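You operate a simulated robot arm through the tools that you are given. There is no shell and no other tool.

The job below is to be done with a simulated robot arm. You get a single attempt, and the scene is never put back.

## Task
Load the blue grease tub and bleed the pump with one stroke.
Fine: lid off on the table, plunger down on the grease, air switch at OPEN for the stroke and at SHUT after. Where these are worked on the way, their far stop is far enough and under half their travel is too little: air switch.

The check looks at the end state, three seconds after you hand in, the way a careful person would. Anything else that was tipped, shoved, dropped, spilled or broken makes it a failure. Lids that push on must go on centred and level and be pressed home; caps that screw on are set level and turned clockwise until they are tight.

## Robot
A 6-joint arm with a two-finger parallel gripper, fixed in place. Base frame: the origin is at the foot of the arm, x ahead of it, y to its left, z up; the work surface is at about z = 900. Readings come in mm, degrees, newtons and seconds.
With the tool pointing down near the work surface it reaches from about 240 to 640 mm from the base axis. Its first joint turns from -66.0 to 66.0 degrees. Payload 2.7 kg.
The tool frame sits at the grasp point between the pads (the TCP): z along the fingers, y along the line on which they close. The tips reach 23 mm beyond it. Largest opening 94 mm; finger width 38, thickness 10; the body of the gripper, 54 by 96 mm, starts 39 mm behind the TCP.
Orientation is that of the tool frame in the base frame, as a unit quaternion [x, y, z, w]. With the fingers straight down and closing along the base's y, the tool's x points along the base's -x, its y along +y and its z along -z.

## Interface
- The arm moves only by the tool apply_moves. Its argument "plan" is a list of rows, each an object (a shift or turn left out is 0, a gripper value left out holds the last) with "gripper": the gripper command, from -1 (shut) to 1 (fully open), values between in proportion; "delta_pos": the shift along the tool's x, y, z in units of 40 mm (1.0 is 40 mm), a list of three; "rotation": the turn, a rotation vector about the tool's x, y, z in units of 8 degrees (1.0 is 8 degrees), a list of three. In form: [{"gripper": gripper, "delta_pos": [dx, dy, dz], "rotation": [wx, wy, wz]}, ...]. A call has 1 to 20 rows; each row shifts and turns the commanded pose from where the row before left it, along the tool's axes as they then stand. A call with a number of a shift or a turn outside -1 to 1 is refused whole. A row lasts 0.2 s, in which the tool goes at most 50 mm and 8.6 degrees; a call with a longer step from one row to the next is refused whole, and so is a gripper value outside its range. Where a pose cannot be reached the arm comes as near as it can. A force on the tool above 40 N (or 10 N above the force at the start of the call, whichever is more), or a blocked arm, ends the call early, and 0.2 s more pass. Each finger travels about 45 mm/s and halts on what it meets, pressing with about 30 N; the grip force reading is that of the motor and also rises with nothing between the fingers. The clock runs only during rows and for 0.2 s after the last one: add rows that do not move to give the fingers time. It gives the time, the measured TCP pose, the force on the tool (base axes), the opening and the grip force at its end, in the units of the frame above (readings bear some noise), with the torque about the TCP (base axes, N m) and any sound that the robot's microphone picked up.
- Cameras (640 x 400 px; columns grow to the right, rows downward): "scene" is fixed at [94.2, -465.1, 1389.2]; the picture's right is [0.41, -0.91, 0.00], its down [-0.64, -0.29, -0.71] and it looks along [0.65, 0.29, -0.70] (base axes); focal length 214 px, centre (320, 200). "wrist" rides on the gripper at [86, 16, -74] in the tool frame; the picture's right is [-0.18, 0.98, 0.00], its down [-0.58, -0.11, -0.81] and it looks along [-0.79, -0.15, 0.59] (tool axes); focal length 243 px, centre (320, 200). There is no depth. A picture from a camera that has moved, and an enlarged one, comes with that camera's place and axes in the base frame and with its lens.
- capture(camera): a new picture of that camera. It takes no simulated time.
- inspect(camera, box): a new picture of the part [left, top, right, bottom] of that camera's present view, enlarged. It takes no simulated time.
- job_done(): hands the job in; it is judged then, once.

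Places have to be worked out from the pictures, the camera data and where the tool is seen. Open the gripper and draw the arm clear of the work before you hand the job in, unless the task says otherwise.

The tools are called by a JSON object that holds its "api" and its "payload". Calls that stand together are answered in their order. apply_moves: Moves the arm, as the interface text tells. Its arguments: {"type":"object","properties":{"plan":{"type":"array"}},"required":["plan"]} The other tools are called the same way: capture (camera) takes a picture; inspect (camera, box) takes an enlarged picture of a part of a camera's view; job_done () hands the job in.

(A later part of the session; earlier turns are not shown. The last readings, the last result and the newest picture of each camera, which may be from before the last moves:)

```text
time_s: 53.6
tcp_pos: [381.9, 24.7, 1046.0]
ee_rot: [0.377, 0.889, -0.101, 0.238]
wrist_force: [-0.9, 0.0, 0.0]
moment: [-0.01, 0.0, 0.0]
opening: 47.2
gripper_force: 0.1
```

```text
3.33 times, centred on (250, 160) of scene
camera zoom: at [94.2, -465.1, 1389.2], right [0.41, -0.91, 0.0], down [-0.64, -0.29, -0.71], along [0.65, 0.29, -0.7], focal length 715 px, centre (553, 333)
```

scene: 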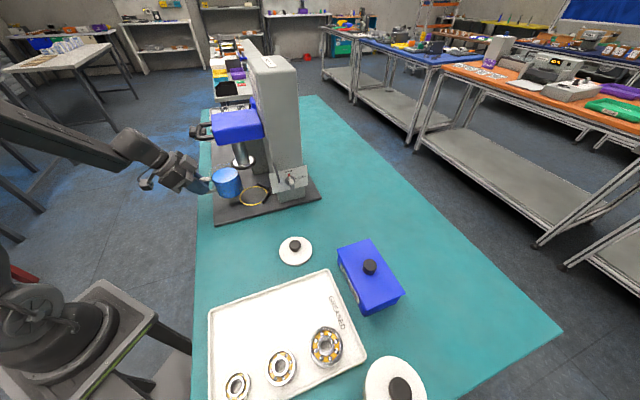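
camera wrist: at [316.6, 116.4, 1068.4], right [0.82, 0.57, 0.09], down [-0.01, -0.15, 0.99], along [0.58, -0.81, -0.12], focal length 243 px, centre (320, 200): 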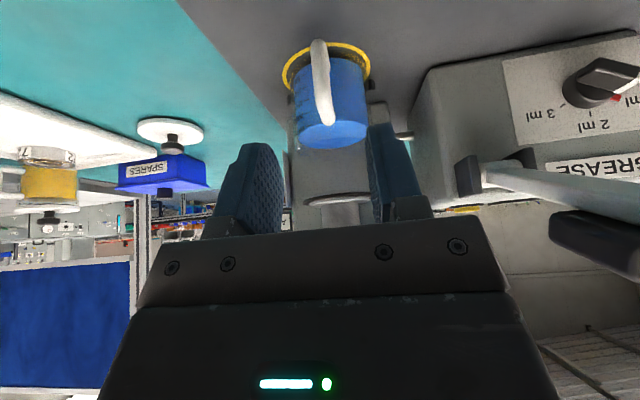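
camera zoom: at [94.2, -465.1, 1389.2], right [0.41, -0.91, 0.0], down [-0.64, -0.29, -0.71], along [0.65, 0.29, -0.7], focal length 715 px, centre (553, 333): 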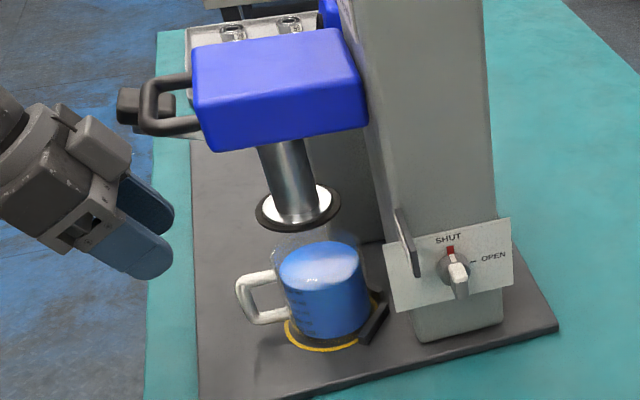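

The tub is on the ring with its handle to the front. I'll zoom in to check that it is concentric and see how the head is mounted.

{"api": "inspect", "payload": {"camera": "wrist", "box": [260, 20, 400, 160]}}

{"api": "inspect", "payload": {"camera": "wrist", "box": [280, 140, 420, 240]}}

{"api": "inspect", "payload": {"camera": "wrist", "box": [440, 120, 640, 300]}}

```text
2.86 times, centred on (330, 90) of wrist
camera zoom: at [316.6, 116.4, 1068.4], right [0.82, 0.57, 0.09], down [-0.01, -0.15, 0.99], along [0.58, -0.81, -0.12], focal length 693 px, centre (291, 514)
```

zoom: 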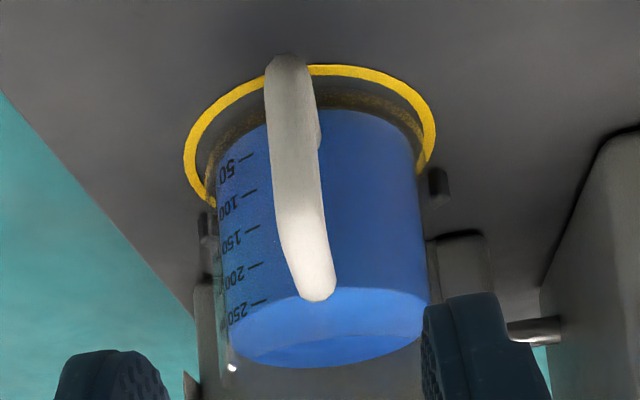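

```text
4.00 times, centred on (350, 190) of wrist
camera zoom: at [316.6, 116.4, 1068.4], right [0.82, 0.57, 0.09], down [-0.01, -0.15, 0.99], along [0.58, -0.81, -0.12], focal length 970 px, centre (200, 240)
```

zoom: 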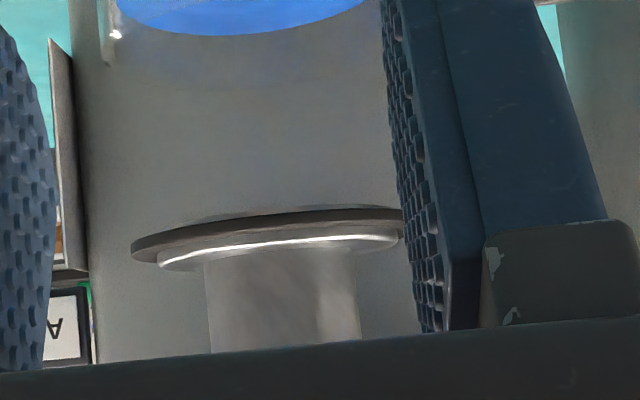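

```text
2.22 times, centred on (540, 210) of wrist
camera zoom: at [316.6, 116.4, 1068.4], right [0.82, 0.57, 0.09], down [-0.01, -0.15, 0.99], along [0.58, -0.81, -0.12], focal length 539 px, centre (-169, 178)
```

zoom: 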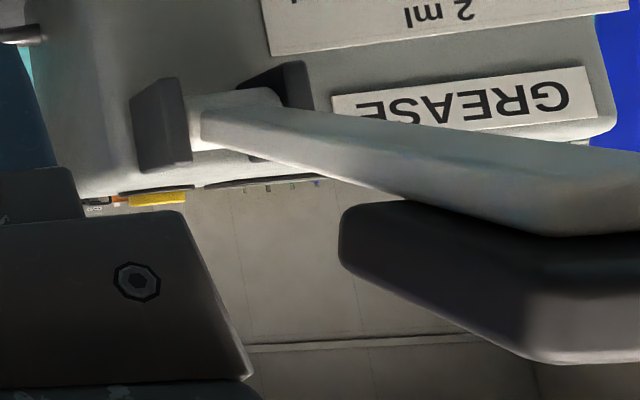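

Relative to the plunger's vertical line in the scene view, the ring is exactly below the plunger, but the tub looks about 3–4 mm too far back. I'll zoom in further to measure this properly.

{"api": "inspect", "payload": {"camera": "scene", "box": [230, 150, 280, 190]}}

{"api": "inspect", "payload": {"camera": "scene", "box": [225, 165, 285, 215]}}

```text
10.00 times, centred on (255, 170) of scene
camera zoom: at [94.2, -465.1, 1389.2], right [0.41, -0.91, 0.0], down [-0.64, -0.29, -0.71], along [0.65, 0.29, -0.7], focal length 2145 px, centre (970, 500)
```

zoom: 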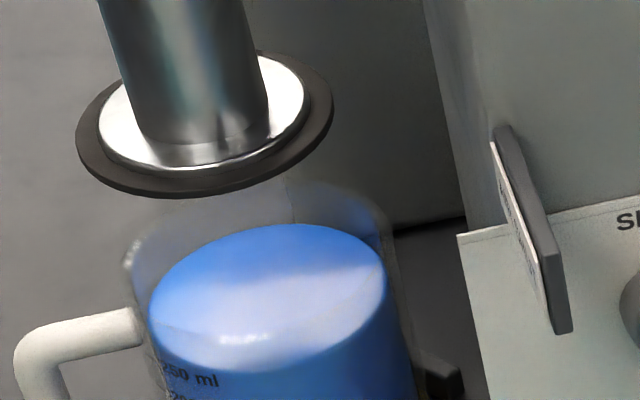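

```text
8.00 times, centred on (255, 190) of scene
camera zoom: at [94.2, -465.1, 1389.2], right [0.41, -0.91, 0.0], down [-0.64, -0.29, -0.71], along [0.65, 0.29, -0.7], focal length 1716 px, centre (840, 280)
```

zoom: 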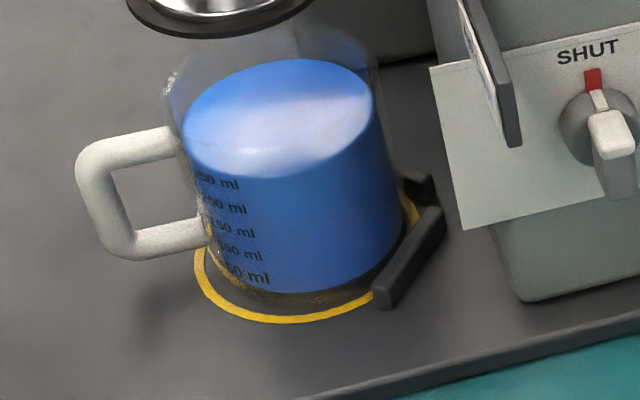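

The zoom gives roughly a 3 mm offset of the tub toward the column relative to the plunger axis. I'll fly the wrist camera back to the front viewpoint, where plunger, tub and ring are all unobstructed, to measure the sideways offset too.

{"api": "apply_moves", "payload": {"plan": [{"delta_pos": [0.866, 0, -0.5]}, {"delta_pos": [-0.5, 0, -0.866]}, {"delta_pos": [-0.5, 0, -0.866]}, {"delta_pos": [-0.5, 0, -0.866]}, {"delta_pos": [-0.5, 0, -0.866]}, {"delta_pos": [-0.5, 0, -0.866]}, {"delta_pos": [0.678, 0.667, -0.391]}, {"delta_pos": [0.678, 0.667, -0.391]}, {"delta_pos": [0.678, 0.667, -0.391]}, {"delta_pos": [0.678, 0.667, -0.391]}, {"delta_pos": [0.678, 0.667, -0.391]}, {"delta_pos": [0.678, 0.667, -0.391]}, {"rotation": [0, 1, 0]}, {"rotation": [0, 0.75, 0]}, {}]}}

{"api": "capture", "payload": {"camera": "wrist"}}

{"api": "inspect", "payload": {"camera": "wrist", "box": [230, 90, 330, 190]}}

```text
time_s: 56.8
tcp_pos: [340.1, 298.7, 1245.7]
ee_rot: [0.387, 0.912, -0.054, 0.126]
wrist_force: [0.1, -0.2, 0.3]
moment: [-0.01, -0.02, 0.02]
opening: 47.1
gripper_force: 0.1
```

```text
taken
camera wrist: at [280.3, 384.8, 1294.8], right [0.83, 0.56, 0.05], down [0.16, -0.32, 0.93], along [0.54, -0.77, -0.35], focal length 243 px, centre (320, 200)
```

wrist: 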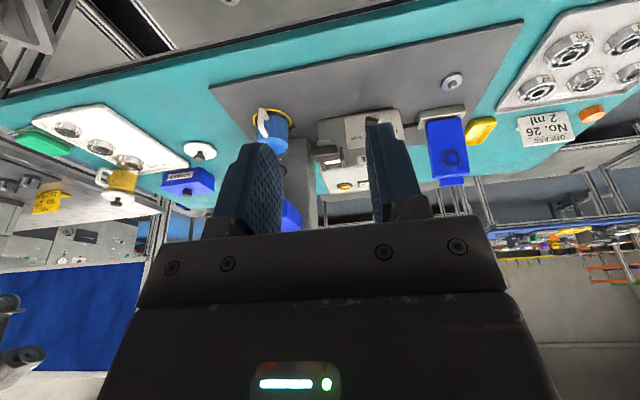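

```text
4.00 times, centred on (280, 140) of wrist
camera zoom: at [280.3, 384.8, 1294.8], right [0.83, 0.56, 0.05], down [0.16, -0.32, 0.93], along [0.54, -0.77, -0.35], focal length 970 px, centre (480, 440)
```

zoom: 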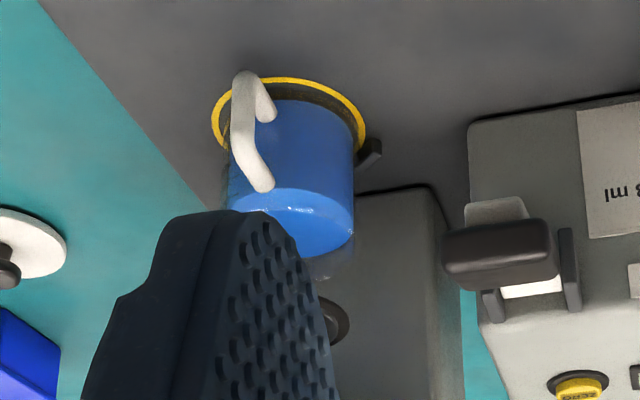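

The left finger hides the plunger. I'll open the gripper wide and shift so the plunger appears between the fingers.

{"api": "apply_moves", "payload": {"plan": [{"gripper": 1, "delta_pos": [0, -0.8, 0]}, {"delta_pos": [0, -0.8, 0]}, {}, {}]}}

{"api": "inspect", "payload": {"camera": "wrist", "box": [260, 80, 380, 230]}}

{"api": "capture", "payload": {"camera": "wrist"}}

```text
time_s: 57.8
tcp_pos: [294.7, 253.3, 1245.8]
ee_rot: [0.387, 0.912, -0.054, 0.128]
wrist_force: [0.2, 0.2, -0.1]
moment: [-0.01, -0.01, -0.04]
opening: 93.8
gripper_force: 0.2
```

```text
2.67 times, centred on (320, 155) of wrist
camera zoom: at [234.4, 340.1, 1294.4], right [0.83, 0.56, 0.05], down [0.16, -0.32, 0.94], along [0.54, -0.77, -0.35], focal length 647 px, centre (320, 320)
```

zoom: 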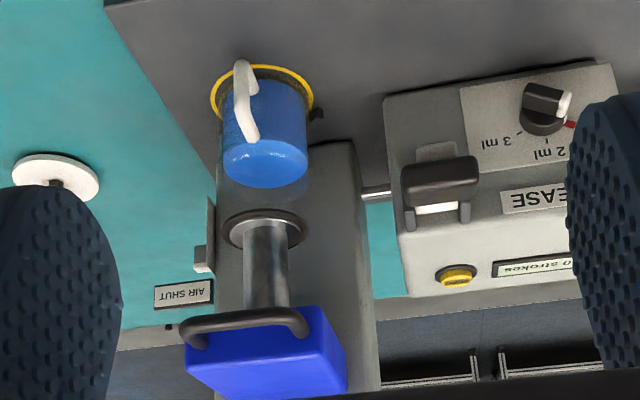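

```text
taken
camera wrist: at [234.4, 340.1, 1294.4], right [0.83, 0.56, 0.05], down [0.16, -0.32, 0.94], along [0.54, -0.77, -0.35], focal length 243 px, centre (320, 200)
```

wrist: 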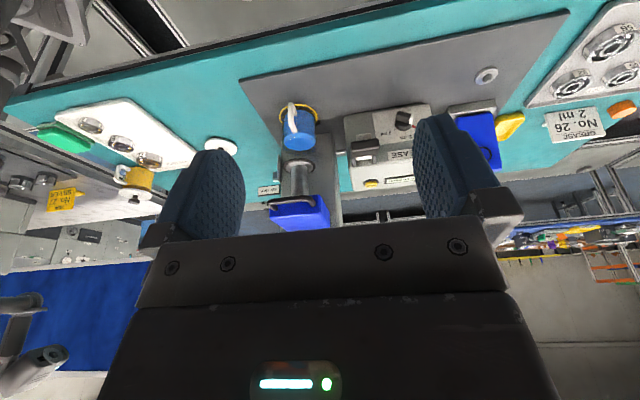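

Everything is visible now. I'll zoom in tightly on the tub, ring, plunger and loop handle.

{"api": "inspect", "payload": {"camera": "wrist", "box": [275, 95, 325, 155]}}

{"api": "inspect", "payload": {"camera": "wrist", "box": [265, 145, 345, 235]}}

{"api": "inspect", "payload": {"camera": "wrist", "box": [335, 110, 425, 200]}}

```text
6.67 times, centred on (300, 125) of wrist
camera zoom: at [234.4, 340.1, 1294.4], right [0.83, 0.56, 0.05], down [0.16, -0.32, 0.94], along [0.54, -0.77, -0.35], focal length 1618 px, centre (453, 700)
```

zoom: 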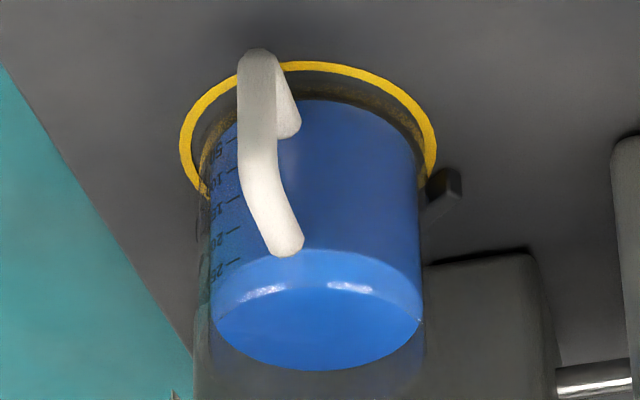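

```text
4.44 times, centred on (305, 190) of wrist
camera zoom: at [234.4, 340.1, 1294.4], right [0.83, 0.56, 0.05], down [0.16, -0.32, 0.94], along [0.54, -0.77, -0.35], focal length 1078 px, centre (387, 244)
```

zoom: 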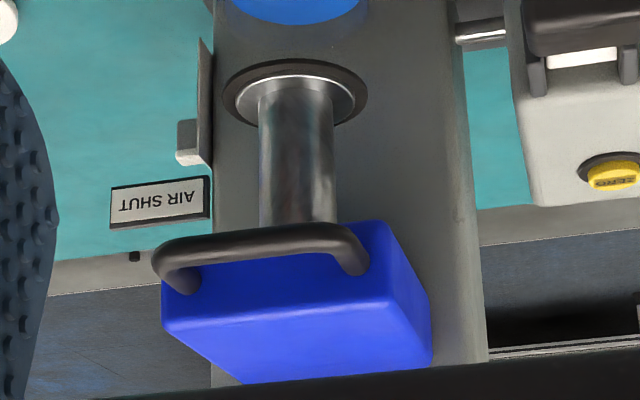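

```text
4.44 times, centred on (380, 155) of wrist
camera zoom: at [234.4, 340.1, 1294.4], right [0.83, 0.56, 0.05], down [0.16, -0.32, 0.94], along [0.54, -0.77, -0.35], focal length 1078 px, centre (53, 400)
```

zoom: 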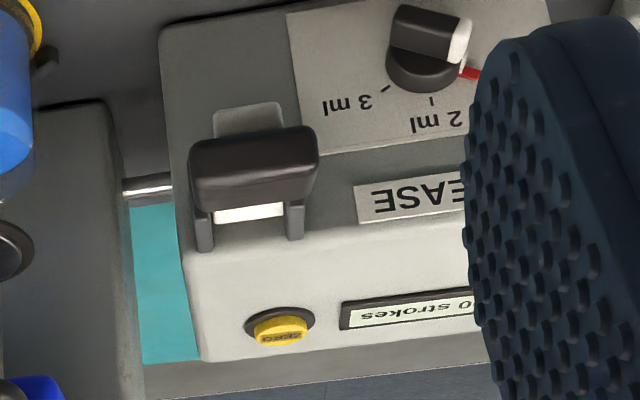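

Measured against the plunger axis, the tub sits about 4 mm too far back and about 2 mm to +g, while the ring and plunger are concentric. The plunger fits the tub closely, so I'll go back, regrip the handle and correct this.

{"api": "apply_moves", "payload": {"plan": [{"gripper": 0, "rotation": [0, -1, 0]}, {"rotation": [0, -0.75, 0]}, {"delta_pos": [-0.801, -0.4825, 0.4625]}, {"delta_pos": [-0.801, -0.4825, 0.4625]}, {"delta_pos": [-0.801, -0.4825, 0.4625]}, {"delta_pos": [-0.801, -0.4825, 0.4625]}, {"delta_pos": [-0.801, -0.4825, 0.4625]}, {"delta_pos": [0.5, 0, 0.866]}, {"delta_pos": [0.5, 0, 0.866]}, {"delta_pos": [0.5, 0, 0.866]}, {"delta_pos": [0.5, 0, 0.866]}, {"delta_pos": [0.5, 0, 0.866]}, {}]}}

{"api": "capture", "payload": {"camera": "wrist"}}

```text
time_s: 60.6
tcp_pos: [353.1, 53.6, 1045.1]
ee_rot: [0.377, 0.889, -0.101, 0.238]
wrist_force: [0.3, -0.1, 0.3]
moment: [-0.01, 0.02, -0.01]
opening: 46.9
gripper_force: 0.1
```

```text
taken
camera wrist: at [286.6, 145.9, 1066.9], right [0.82, 0.57, 0.09], down [-0.01, -0.15, 0.99], along [0.58, -0.81, -0.12], focal length 243 px, centre (320, 200)
```

wrist: 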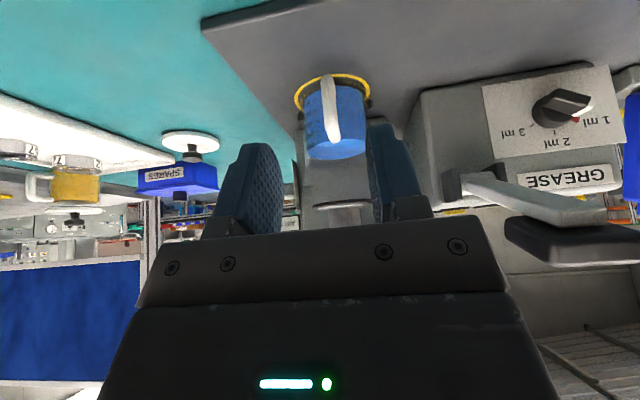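

I'm aligned with the handle again. I'll go in along the tool axis to the former grip position with the gripper part open, and stop before closing.

{"api": "apply_moves", "payload": {"plan": [{"delta_pos": [-0.93, 0, 0.5375]}, {"delta_pos": [0, 0, 0.8]}, {"delta_pos": [0, 0, 0.8]}, {"delta_pos": [0, 0, 0.6]}, {"delta_pos": [0, 0, 0.25]}, {}]}}

{"api": "capture", "payload": {"camera": "wrist"}}

{"api": "inspect", "payload": {"camera": "scene", "box": [200, 140, 290, 210]}}

```text
time_s: 62.0
tcp_pos: [417.1, -13.1, 959.6]
ee_rot: [0.377, 0.889, -0.101, 0.239]
wrist_force: [-0.3, 0.1, 0.0]
moment: [0.03, 0.01, 0.0]
opening: 46.9
gripper_force: 0.0
```

```text
taken
camera wrist: at [351.6, 79.7, 982.6], right [0.82, 0.57, 0.09], down [-0.01, -0.15, 0.99], along [0.58, -0.81, -0.12], focal length 243 px, centre (320, 200)
```

wrist: 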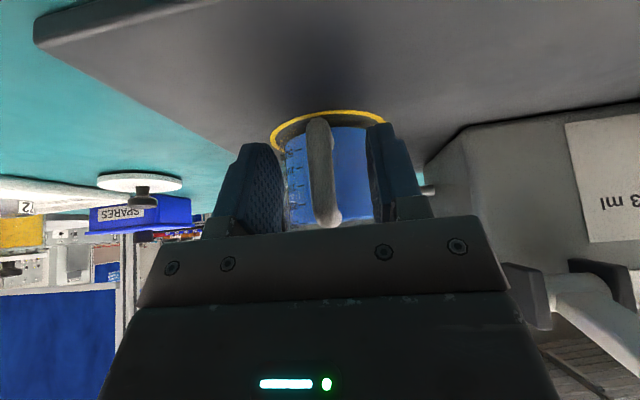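

```text
5.71 times, centred on (245, 175) of scene
camera zoom: at [94.2, -465.1, 1389.2], right [0.41, -0.91, 0.0], down [-0.64, -0.29, -0.71], along [0.65, 0.29, -0.7], focal length 1226 px, centre (749, 343)
```

zoom: 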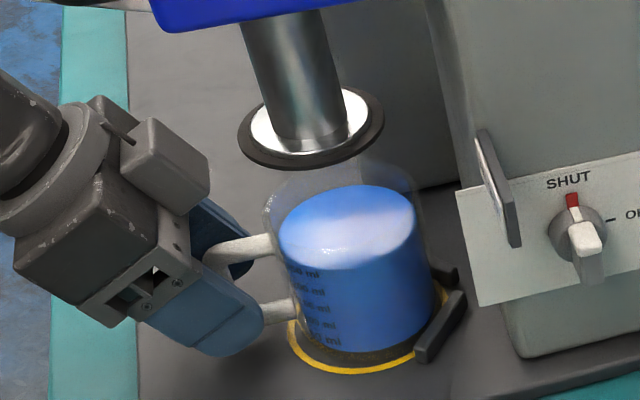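

The handle is centred between the pads. I'll close, then slide the tub 4 mm toward the front and about 1.8 mm toward -g.

{"api": "apply_moves", "payload": {"plan": [{"gripper": -1}, {}, {}, {}, {"delta_pos": [0.0433, -0.0225, -0.025]}, {"delta_pos": [0.0433, -0.0225, -0.025]}, {}]}}

{"api": "inspect", "payload": {"camera": "scene", "box": [230, 150, 280, 190]}}

{"api": "inspect", "payload": {"camera": "wrist", "box": [260, 100, 400, 190]}}

```text
time_s: 63.6
tcp_pos: [413.8, -9.6, 960.8]
ee_rot: [0.378, 0.889, -0.101, 0.238]
wrist_force: [0.1, 0.6, -0.5]
moment: [0.0, 0.03, -0.03]
opening: 11.9
gripper_force: 30.1
```

```text
10.00 times, centred on (255, 170) of scene
camera zoom: at [94.2, -465.2, 1389.2], right [0.41, -0.91, 0.0], down [-0.64, -0.29, -0.71], along [0.65, 0.29, -0.7], focal length 2145 px, centre (970, 500)
```

zoom: 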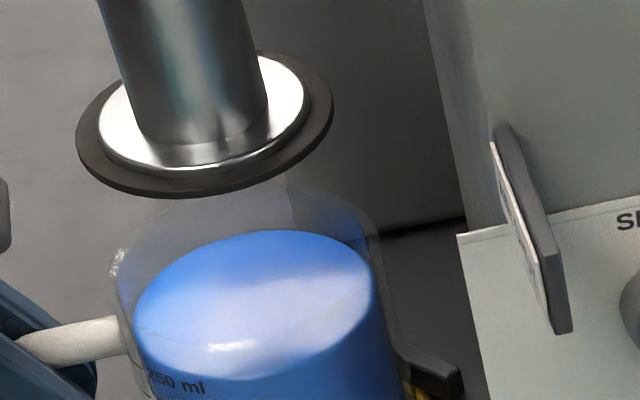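

```text
4.44 times, centred on (330, 145) of wrist
camera zoom: at [347.4, 81.5, 982.8], right [0.82, 0.57, 0.09], down [-0.01, -0.15, 0.99], along [0.58, -0.81, -0.12], focal length 1078 px, centre (276, 444)
```

zoom: 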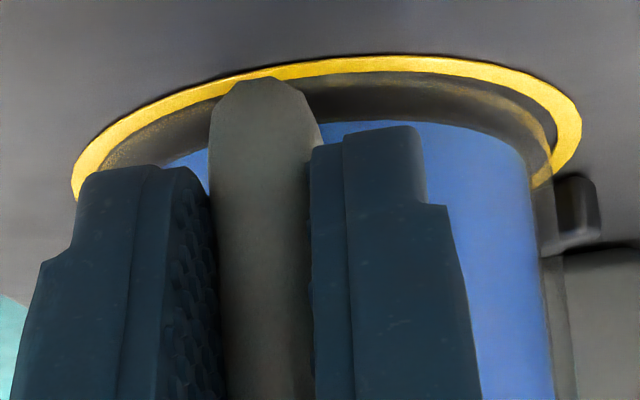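

The tub moved slightly more than commanded: it is now about 2 mm forward of the plunger axis and centred sideways. I'll move it back 1.9 mm.

{"api": "apply_moves", "payload": {"plan": [{"delta_pos": [-0.0411, 0, 0.0237]}, {}, {}]}}

{"api": "inspect", "payload": {"camera": "scene", "box": [230, 150, 280, 190]}}

{"api": "inspect", "payload": {"camera": "scene", "box": [230, 165, 280, 205]}}

```text
time_s: 64.4
tcp_pos: [415.2, -12.5, 960.7]
ee_rot: [0.377, 0.889, -0.102, 0.239]
wrist_force: [0.5, -0.8, -0.3]
moment: [0.1, 0.08, -0.04]
opening: 12.3
gripper_force: 29.3
```

```text
10.00 times, centred on (255, 170) of scene
camera zoom: at [94.2, -465.1, 1389.2], right [0.41, -0.91, 0.0], down [-0.64, -0.29, -0.71], along [0.65, 0.29, -0.7], focal length 2145 px, centre (970, 500)
```

zoom: 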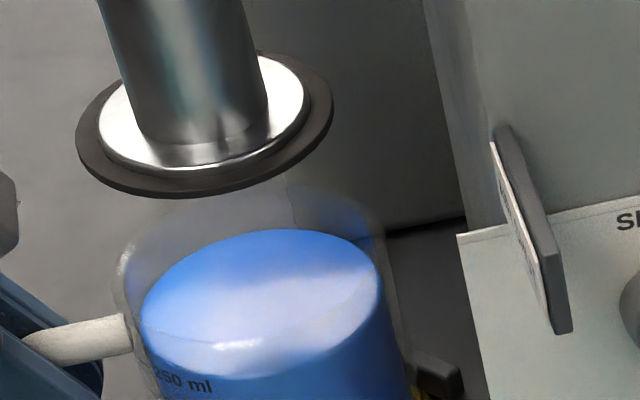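

```text
10.00 times, centred on (255, 185) of scene
camera zoom: at [94.2, -465.1, 1389.2], right [0.41, -0.91, 0.0], down [-0.64, -0.29, -0.71], along [0.65, 0.29, -0.7], focal length 2145 px, centre (970, 350)
```

zoom: 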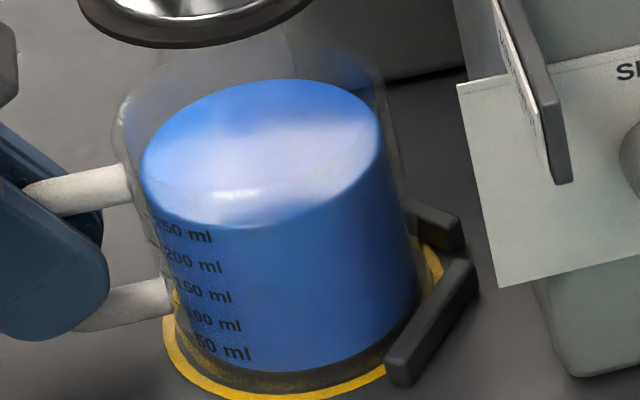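

The grease centre is now within about 0.5 mm of the plunger's vertical line. I'll settle 0.5 mm down, release gently, and withdraw along the tool axis.

{"api": "apply_moves", "payload": {"plan": [{"delta_pos": [0.0063, 0, 0.0108]}, {}, {"gripper": -0.6}, {"gripper": -0.3}, {"gripper": 0}, {}, {}, {"delta_pos": [0, 0, -0.5]}, {"delta_pos": [0, 0, -1]}, {"delta_pos": [0, 0, -1]}, {}]}}

{"api": "inspect", "payload": {"camera": "scene", "box": [230, 150, 280, 190]}}

{"api": "inspect", "payload": {"camera": "wrist", "box": [260, 20, 400, 160]}}

```text
time_s: 66.8
tcp_pos: [379.6, 22.7, 1047.1]
ee_rot: [0.377, 0.889, -0.101, 0.239]
wrist_force: [0.5, 0.4, -1.1]
moment: [0.03, -0.02, 0.02]
opening: 47.2
gripper_force: 0.0
```

```text
10.00 times, centred on (255, 170) of scene
camera zoom: at [94.2, -465.1, 1389.2], right [0.41, -0.91, 0.0], down [-0.64, -0.29, -0.71], along [0.65, 0.29, -0.7], focal length 2145 px, centre (970, 500)
```

zoom: 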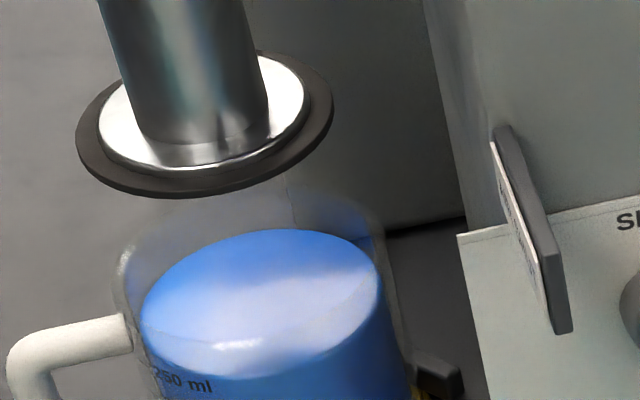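

```text
2.86 times, centred on (330, 90) of wrist
camera zoom: at [313.5, 116.0, 1069.5], right [0.82, 0.57, 0.09], down [-0.01, -0.15, 0.99], along [0.58, -0.81, -0.12], focal length 693 px, centre (291, 514)
```

zoom: 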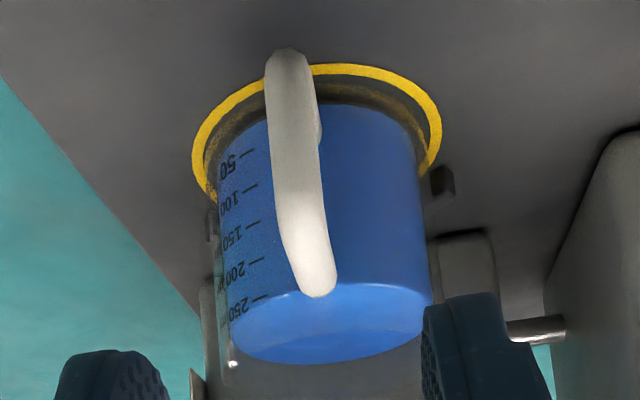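

The tub now sits concentric on the ring. Next is the head: its loop bar triangulates to about (414, -3, 1147). I'll retreat, rise, straighten the tool, close the fingers, and position above the loop bar to push it down.

{"api": "apply_moves", "payload": {"plan": [{"gripper": -1, "delta_pos": [0.866, 0, -0.5]}, {"delta_pos": [-0.5, 0, -0.866]}, {"delta_pos": [-0.5, 0, -0.866]}, {"delta_pos": [-0.5, 0, -0.866]}, {"delta_pos": [-0.5, 0, -0.866]}, {"delta_pos": [-0.5, 0, -0.866]}, {"rotation": [0, 1, 0]}, {"rotation": [0, 1, 0]}, {"rotation": [0, 1, 0]}, {"rotation": [0, 0.75, 0]}, {"delta_pos": [-1, 0.08, 0]}, {"delta_pos": [-1, 0.09, 0]}, {}]}}

{"api": "capture", "payload": {"camera": "wrist"}}

{"api": "capture", "payload": {"camera": "scene"}}

```text
time_s: 69.6
tcp_pos: [413.1, -0.1, 1246.4]
ee_rot: [0.39, 0.921, 0.0, 0.0]
wrist_force: [0.4, 0.5, -0.3]
moment: [-0.02, -0.03, 0.0]
opening: 0.0
gripper_force: 30.1
```

```text
taken
camera wrist: at [365.2, 73.0, 1322.6], right [0.83, 0.55, 0.0], down [0.33, -0.49, 0.81], along [0.44, -0.67, -0.59], focal length 243 px, centre (320, 200)
```

wrist: 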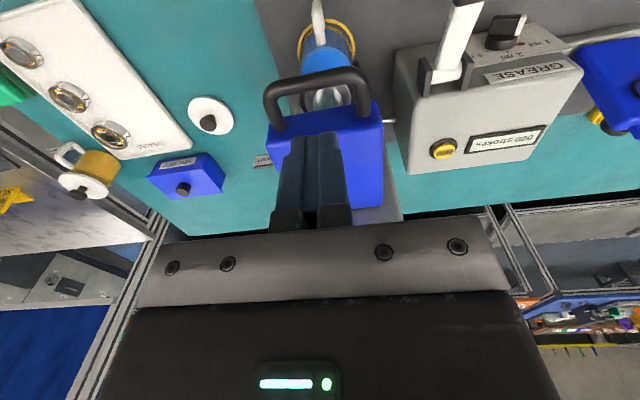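

```text
taken
```

scene: 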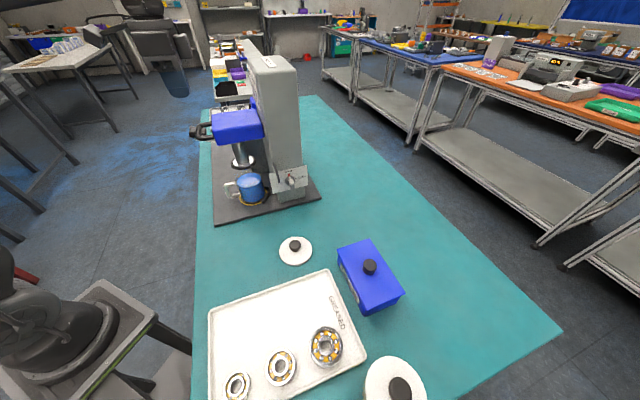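

The loop bar lies about 6 mm nearer the column and about 3 mm to -g of the tool axis. I'll correct that and descend until just above the bar.

{"api": "apply_moves", "payload": {"plan": [{"delta_pos": [-0.15, -0.07, 0]}, {"delta_pos": [0, 0, 0.6]}, {"delta_pos": [0, 0, 0.6]}, {}]}}

{"api": "capture", "payload": {"camera": "wrist"}}

{"api": "inspect", "payload": {"camera": "scene", "box": [160, 60, 280, 160]}}

```text
time_s: 70.6
tcp_pos: [415.2, -6.9, 1199.2]
ee_rot: [0.391, 0.92, 0.0, 0.0]
wrist_force: [0.6, 0.2, -0.2]
moment: [0.03, -0.03, 0.06]
opening: 0.0
gripper_force: 30.3
```

```text
taken
camera wrist: at [366.8, 67.3, 1274.5], right [0.83, 0.55, 0.0], down [0.33, -0.49, 0.81], along [0.44, -0.67, -0.59], focal length 243 px, centre (320, 200)
```

wrist: 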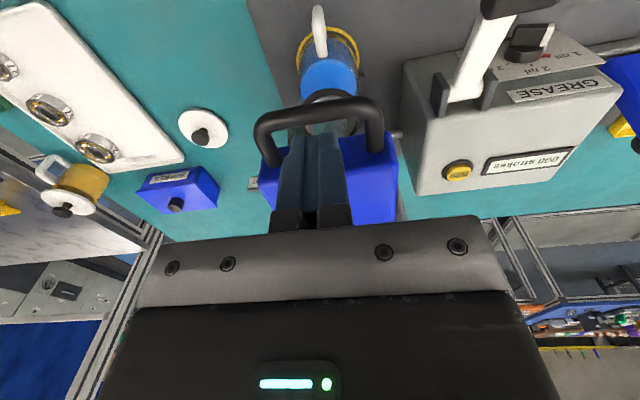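

```text
4.00 times, centred on (220, 110) of scene
camera zoom: at [94.2, -465.1, 1389.2], right [0.41, -0.91, 0.0], down [-0.64, -0.29, -0.71], along [0.65, 0.29, -0.7], focal length 858 px, centre (720, 560)
```

zoom: 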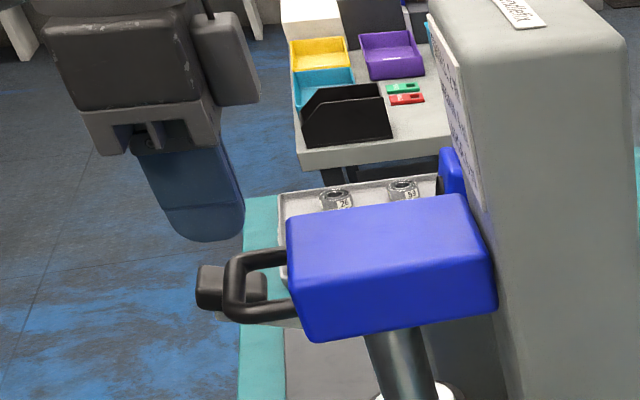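

Estimates from both cameras put the bar within a few millimetres of the fingertip centre, inside the 38 mm tip width. I'll descend slowly to make contact.

{"api": "apply_moves", "payload": {"plan": [{"delta_pos": [-0.05, 0, 0.3]}, {"delta_pos": [0, 0, 0.1]}, {"delta_pos": [0, 0, 0.1]}, {"delta_pos": [0, 0, 0.1]}, {}]}}

{"api": "inspect", "payload": {"camera": "scene", "box": [160, 60, 280, 160]}}

{"api": "inspect", "payload": {"camera": "wrist", "box": [230, 60, 430, 220]}}

```text
time_s: 71.8
tcp_pos: [417.5, -9.7, 1175.1]
ee_rot: [0.391, 0.921, 0.0, 0.0]
wrist_force: [0.0, 0.2, 0.5]
moment: [0.01, 0.05, -0.03]
opening: 0.0
gripper_force: 29.6
```

```text
4.00 times, centred on (220, 110) of scene
camera zoom: at [94.2, -465.1, 1389.2], right [0.41, -0.91, 0.0], down [-0.64, -0.29, -0.71], along [0.65, 0.29, -0.7], focal length 858 px, centre (720, 560)
```

zoom: 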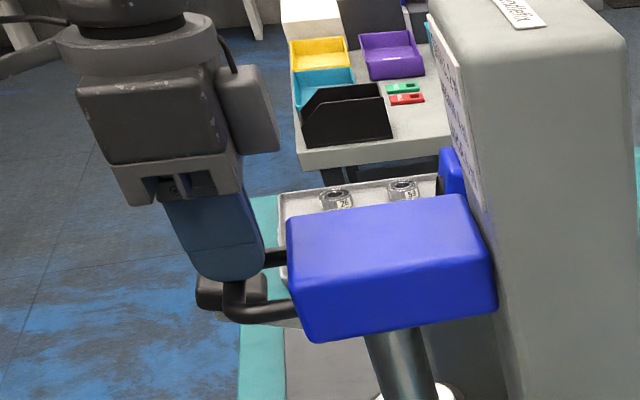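

```text
2.50 times, centred on (330, 140) of wrist
camera zoom: at [368.0, 65.7, 1250.3], right [0.83, 0.55, 0.0], down [0.33, -0.49, 0.81], along [0.44, -0.67, -0.59], focal length 606 px, centre (295, 350)
```

zoom: 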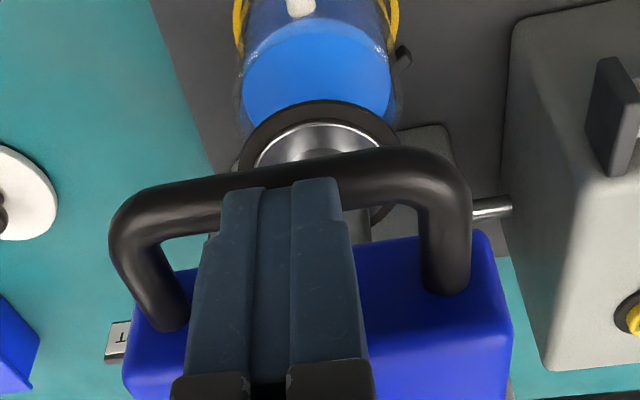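

By projection the bar is within about 4 mm of the tip centre, and the tip is just above it. I'll go down in 2 mm steps and watch for contact.

{"api": "apply_moves", "payload": {"plan": [{"delta_pos": [0, 0, 0.05]}, {"delta_pos": [0, 0, 0.05]}, {"delta_pos": [0, 0, 0.05]}, {}]}}

```text
time_s: 72.8
tcp_pos: [416.4, -7.7, 1167.9]
ee_rot: [0.39, 0.921, 0.0, 0.001]
wrist_force: [2.0, -2.4, 3.1]
moment: [-0.01, -0.03, -0.02]
opening: 0.0
gripper_force: 30.0
```

A light contact of (2, -2.4, 3.1) N suggests the rounded bar pushes the tip toward the column, so the tip is slightly inside the bar's crown. I'll look closely before pressing.

{"api": "inspect", "payload": {"camera": "scene", "box": [190, 95, 250, 155]}}

{"api": "inspect", "payload": {"camera": "wrist", "box": [250, 90, 390, 190]}}

```text
6.67 times, centred on (220, 125) of scene
camera zoom: at [94.2, -465.2, 1389.2], right [0.41, -0.91, 0.0], down [-0.64, -0.29, -0.71], along [0.65, 0.29, -0.7], focal length 1430 px, centre (987, 700)
```

zoom: 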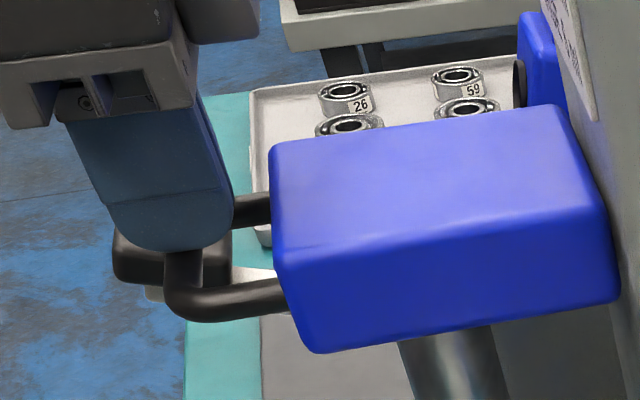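

```text
4.00 times, centred on (320, 140) of wrist
camera zoom: at [368.0, 65.9, 1244.4], right [0.84, 0.55, 0.0], down [0.33, -0.49, 0.81], along [0.44, -0.67, -0.59], focal length 970 px, centre (320, 440)
```

zoom: 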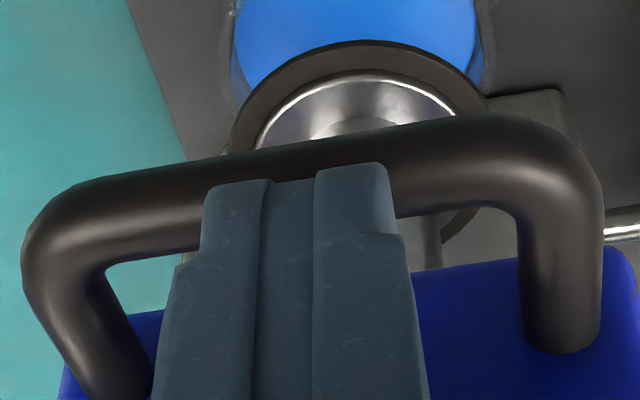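

The bar crown looks about 6–8 mm further forward than the tip centre. I'll lift a few millimetres, shift forward 7 mm, and come down again.

{"api": "apply_moves", "payload": {"plan": [{"delta_pos": [0, 0, -0.2]}, {"delta_pos": [0.175, 0, 0]}, {"delta_pos": [0, 0, 0.1]}, {"delta_pos": [0, 0, 0.1]}, {}]}}

{"api": "inspect", "payload": {"camera": "wrist", "box": [250, 90, 390, 190]}}

```text
time_s: 74.0
tcp_pos: [411.0, -2.6, 1168.8]
ee_rot: [0.391, 0.921, 0.0, 0.0]
wrist_force: [1.5, 1.0, 2.8]
moment: [0.0, -0.04, 0.01]
opening: 0.0
gripper_force: 30.1
```

```text
4.00 times, centred on (320, 140) of wrist
camera zoom: at [362.7, 71.0, 1244.5], right [0.83, 0.55, 0.0], down [0.33, -0.49, 0.81], along [0.44, -0.67, -0.59], focal length 970 px, centre (320, 440)
```

zoom: 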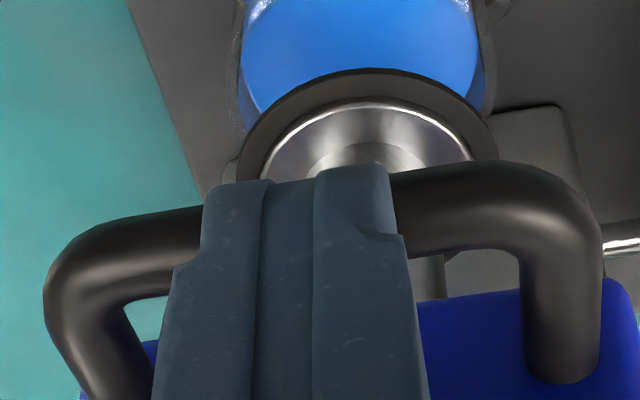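

The tip now sits over the bar with a light 2.8 N contact. I'll press down in small steps and see if the head moves.

{"api": "apply_moves", "payload": {"plan": [{"delta_pos": [0, 0, 0.05]}, {"delta_pos": [0, 0, 0.05]}, {"delta_pos": [0, 0, 0.05]}]}}

{"api": "inspect", "payload": {"camera": "scene", "box": [180, 90, 280, 190]}}

```text
time_s: 74.8
tcp_pos: [411.2, -3.3, 1163.5]
ee_rot: [0.391, 0.92, 0.0, 0.001]
wrist_force: [-1.3, 0.6, 0.9]
moment: [-0.01, 0.01, 0.0]
opening: 0.3
gripper_force: 30.0
```

```text
4.00 times, centred on (230, 140) of scene
camera zoom: at [94.1, -465.1, 1389.2], right [0.41, -0.91, 0.0], down [-0.64, -0.29, -0.71], along [0.65, 0.29, -0.7], focal length 858 px, centre (680, 440)
```

zoom: 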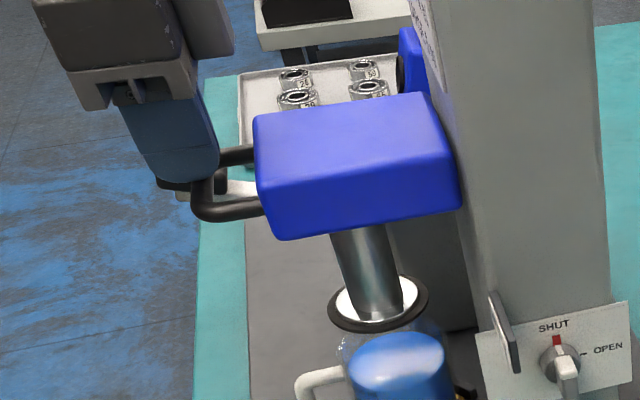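

The head follows with only 1–3 N, and the plunger is already lower. I'll continue down in steps and check alignment as the plunger nears the rim.

{"api": "apply_moves", "payload": {"plan": [{"delta_pos": [0, 0, 0.15]}, {"delta_pos": [0, 0, 0.15]}, {"delta_pos": [0, 0, 0.15]}, {}]}}

{"api": "inspect", "payload": {"camera": "scene", "box": [220, 130, 290, 200]}}

{"api": "inspect", "payload": {"camera": "wrist", "box": [230, 40, 430, 220]}}

```text
time_s: 75.8
tcp_pos: [410.6, -2.2, 1145.4]
ee_rot: [0.391, 0.921, 0.0, 0.0]
wrist_force: [0.0, 0.0, -0.8]
moment: [0.0, -0.02, 0.02]
opening: 0.0
gripper_force: 30.1
```

```text
5.71 times, centred on (255, 165) of scene
camera zoom: at [94.2, -465.1, 1389.2], right [0.41, -0.91, 0.0], down [-0.64, -0.29, -0.71], along [0.65, 0.29, -0.7], focal length 1226 px, centre (691, 400)
```

zoom: 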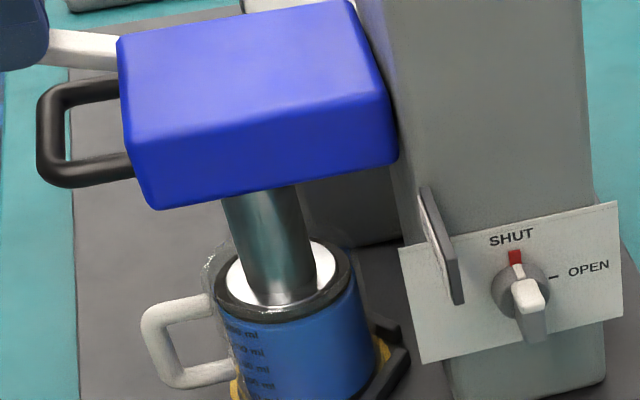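

```text
2.22 times, centred on (330, 130) of wrist
camera zoom: at [363.0, 71.0, 1220.0], right [0.83, 0.55, 0.0], down [0.33, -0.49, 0.81], along [0.44, -0.67, -0.59], focal length 539 px, centre (298, 356)
```

zoom: 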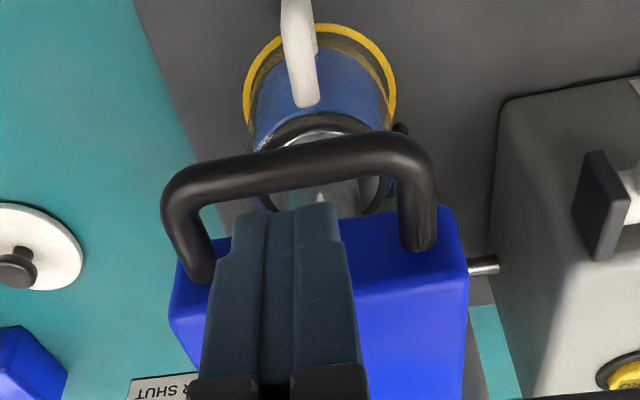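

The head has gone down on its own past my fingers, and the plunger disc now appears inside the tub at the grease surface. I'll zoom in to verify.

{"api": "inspect", "payload": {"camera": "scene", "box": [230, 165, 280, 205]}}

{"api": "capture", "payload": {"camera": "scene"}}

{"api": "inspect", "payload": {"camera": "wrist", "box": [290, 40, 390, 140]}}

```text
10.00 times, centred on (255, 185) of scene
camera zoom: at [94.2, -465.1, 1389.2], right [0.41, -0.91, 0.0], down [-0.64, -0.29, -0.71], along [0.65, 0.29, -0.7], focal length 2145 px, centre (970, 350)
```

zoom: 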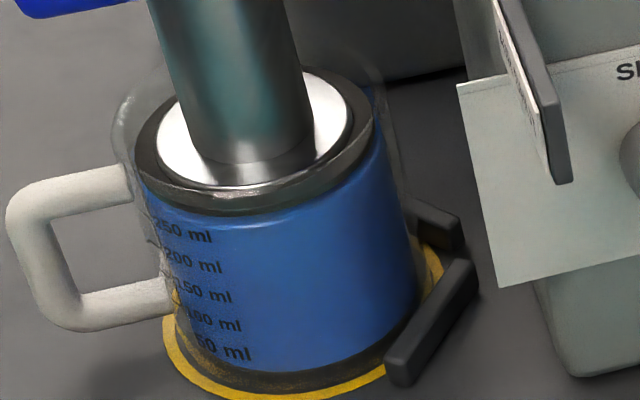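

```text
taken
```

scene: 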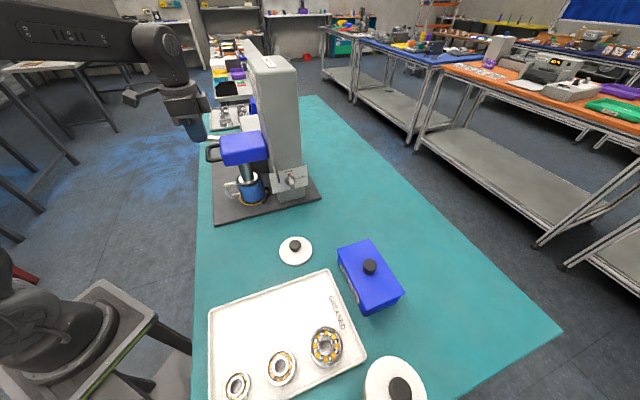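

```text
4.00 times, centred on (340, 90) of wrist
camera zoom: at [363.0, 71.0, 1220.0], right [0.83, 0.55, 0.0], down [0.33, -0.49, 0.81], along [0.44, -0.67, -0.59], focal length 970 px, centre (240, 640)
```

zoom: 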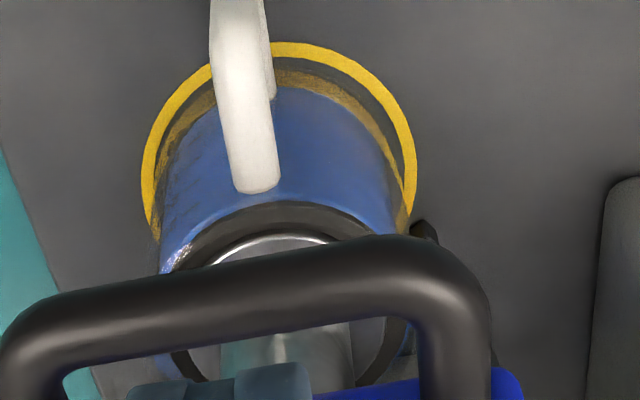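

The plunger sits concentric inside the tub on the grease. Next is the air switch, so I'll rise, swing around the front of the press to its -g side, and turn the camera to face the switch plate.

{"api": "apply_moves", "payload": {"plan": [{"delta_pos": [0.5, 0, -0.85]}, {"delta_pos": [0, 0, -0.85]}, {"delta_pos": [0, 0, -0.85]}, {"delta_pos": [0, -0.875, 0]}, {"delta_pos": [0, -0.875, 0]}, {"delta_pos": [0, -0.875, 0]}, {"delta_pos": [-0.9625, -0.515, 0]}, {"delta_pos": [-0.9625, -0.515, 0]}, {"delta_pos": [-0.9625, -0.515, 0]}, {"delta_pos": [-0.9625, -0.515, 0]}, {"delta_pos": [-0.9625, -0.515, 0]}, {}]}}

{"api": "inspect", "payload": {"camera": "scene", "box": [180, 90, 340, 220]}}

```text
time_s: 78.4
tcp_pos: [381.9, -272.7, 1247.2]
ee_rot: [0.391, 0.92, 0.0, 0.0]
wrist_force: [0.1, -0.8, 0.3]
moment: [-0.03, 0.0, 0.0]
opening: 0.0
gripper_force: 30.3
```

```text
3.08 times, centred on (260, 155) of scene
camera zoom: at [94.2, -465.2, 1389.2], right [0.41, -0.91, 0.0], down [-0.64, -0.29, -0.71], along [0.65, 0.29, -0.7], focal length 660 px, centre (505, 338)
```

zoom: 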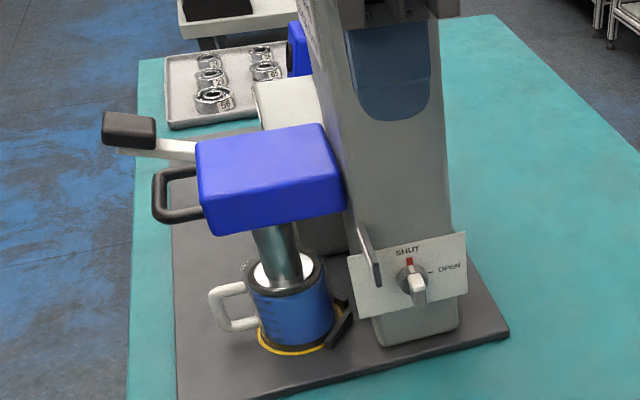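

The head stays down. I'll turn the tool by 90° so the camera looks along +g at the switch, opening the fingers for the view.

{"api": "apply_moves", "payload": {"plan": [{"gripper": 1, "rotation": [0, 0, -0.95]}, {"rotation": [0, 0, -0.95]}, {"rotation": [0, 0, -0.95]}, {"rotation": [0, 0, -0.95]}, {"rotation": [0, 0, -0.95]}, {"rotation": [0, 0, -0.95]}, {"rotation": [0, 0, -0.95]}, {"rotation": [0, 0, -0.95]}, {"rotation": [0, 0, -0.95]}, {"rotation": [0, 0, -0.95]}, {"rotation": [0, 0, -0.95]}, {"rotation": [0, 0, -0.8]}, {}]}}

{"api": "capture", "payload": {"camera": "wrist"}}

```text
time_s: 81.2
tcp_pos: [382.4, -271.6, 1247.0]
ee_rot: [-0.376, 0.927, 0.0, 0.0]
wrist_force: [0.2, 0.1, 0.0]
moment: [0.0, -0.01, 0.03]
opening: 94.2
gripper_force: 0.0
```

```text
taken
camera wrist: at [308.3, -319.3, 1322.2], right [-0.55, 0.83, 0.0], down [0.49, 0.33, 0.81], along [0.67, 0.44, -0.59], focal length 243 px, centre (320, 200)
```

wrist: 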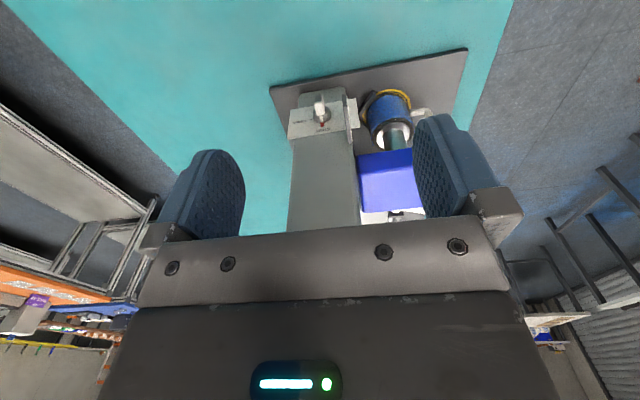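

The switch plate and tub are in view. I'll enlarge the switch.

{"api": "inspect", "payload": {"camera": "wrist", "box": [270, 80, 370, 160]}}

{"api": "inspect", "payload": {"camera": "wrist", "box": [300, 90, 345, 135]}}

{"api": "inspect", "payload": {"camera": "wrist", "box": [350, 70, 450, 170]}}

```text
5.00 times, centred on (320, 120) of wrist
camera zoom: at [308.3, -319.3, 1322.2], right [-0.55, 0.83, 0.0], down [0.49, 0.33, 0.81], along [0.67, 0.44, -0.59], focal length 1213 px, centre (320, 600)
```

zoom: 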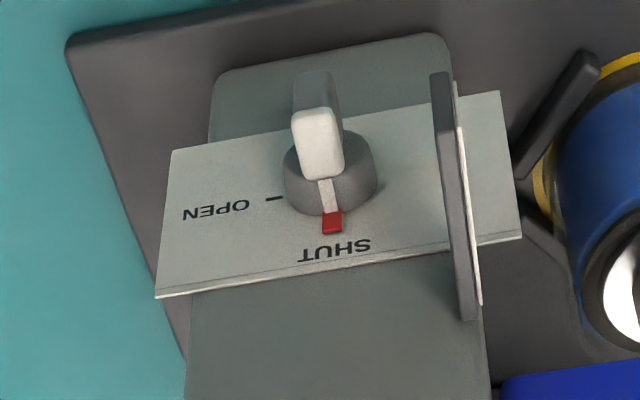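

```text
8.89 times, centred on (322, 112) of wrist
camera zoom: at [308.3, -319.3, 1322.2], right [-0.55, 0.83, 0.0], down [0.49, 0.33, 0.81], along [0.67, 0.44, -0.59], focal length 2157 px, centre (298, 978)
```

zoom: 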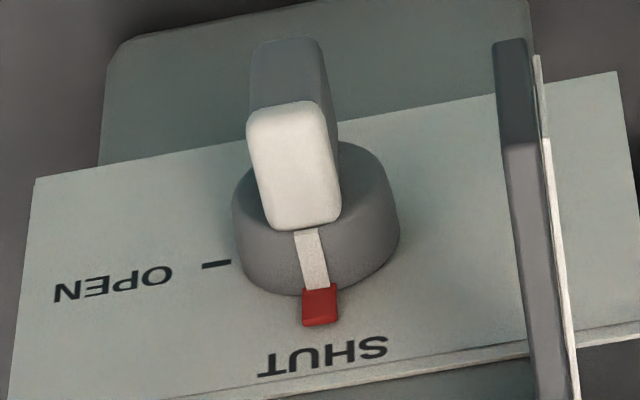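

```text
4.00 times, centred on (400, 120) of wrist
camera zoom: at [308.3, -319.3, 1322.2], right [-0.55, 0.83, 0.0], down [0.49, 0.33, 0.81], along [0.67, 0.44, -0.59], focal length 970 px, centre (0, 520)
```

zoom: 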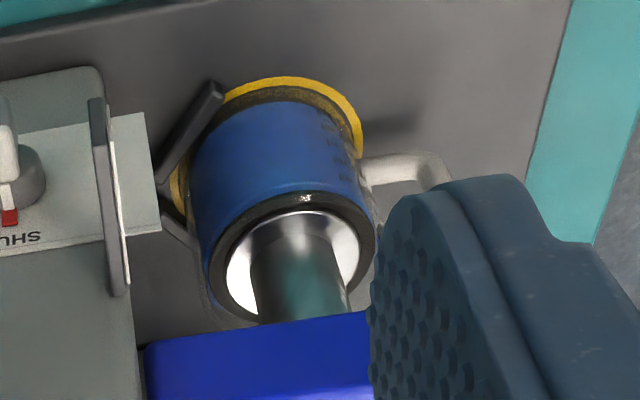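

The switch geometry works out to a knob axis near z≈1002 and 111 mm behind the plunger axis, with its fin protruding about 33 mm from the plate. I'll try gripping the fin with the tool horizontal and rolling it. First I'll back away from the column and turn the tool half around so the camera ends up on top.

{"api": "apply_moves", "payload": {"plan": [{"gripper": 0, "delta_pos": [1, 0, 0]}, {"rotation": [0, 0, 0.95]}, {"rotation": [0, 0, 0.95]}, {"rotation": [0, 0, 0.95]}, {"rotation": [0, 0, 0.95]}, {"rotation": [0, 0, 0.95]}, {"rotation": [0, 0, 0.95]}, {"rotation": [0, 0, 0.95]}, {"rotation": [0, 0, 0.95]}, {"rotation": [0, 0, 0.95]}, {"rotation": [0, 0, 0.95]}, {"rotation": [0, 0, 0.95]}, {"rotation": [0, 0, 0.95]}, {"rotation": [0, 0, 0.95]}, {"rotation": [0, 0, 0.95]}, {"rotation": [0, 0, 0.95]}, {"rotation": [0, 0, 0.95]}, {"rotation": [0, 0, 0.95]}, {"rotation": [0, 0, 0.95]}]}}

{"api": "capture", "payload": {"camera": "scene"}}

```text
time_s: 85.2
tcp_pos: [352.4, -298.5, 1247.6]
ee_rot: [0.725, 0.689, 0.001, 0.0]
wrist_force: [0.4, 0.8, 0.0]
moment: [-0.01, -0.01, 0.01]
opening: 46.9
gripper_force: 0.0
```

```text
taken
```

scene: 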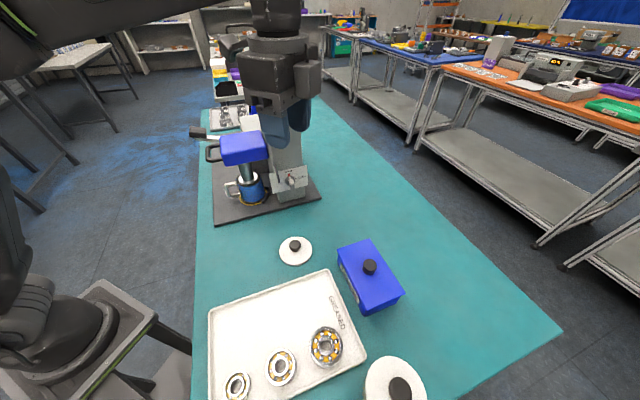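

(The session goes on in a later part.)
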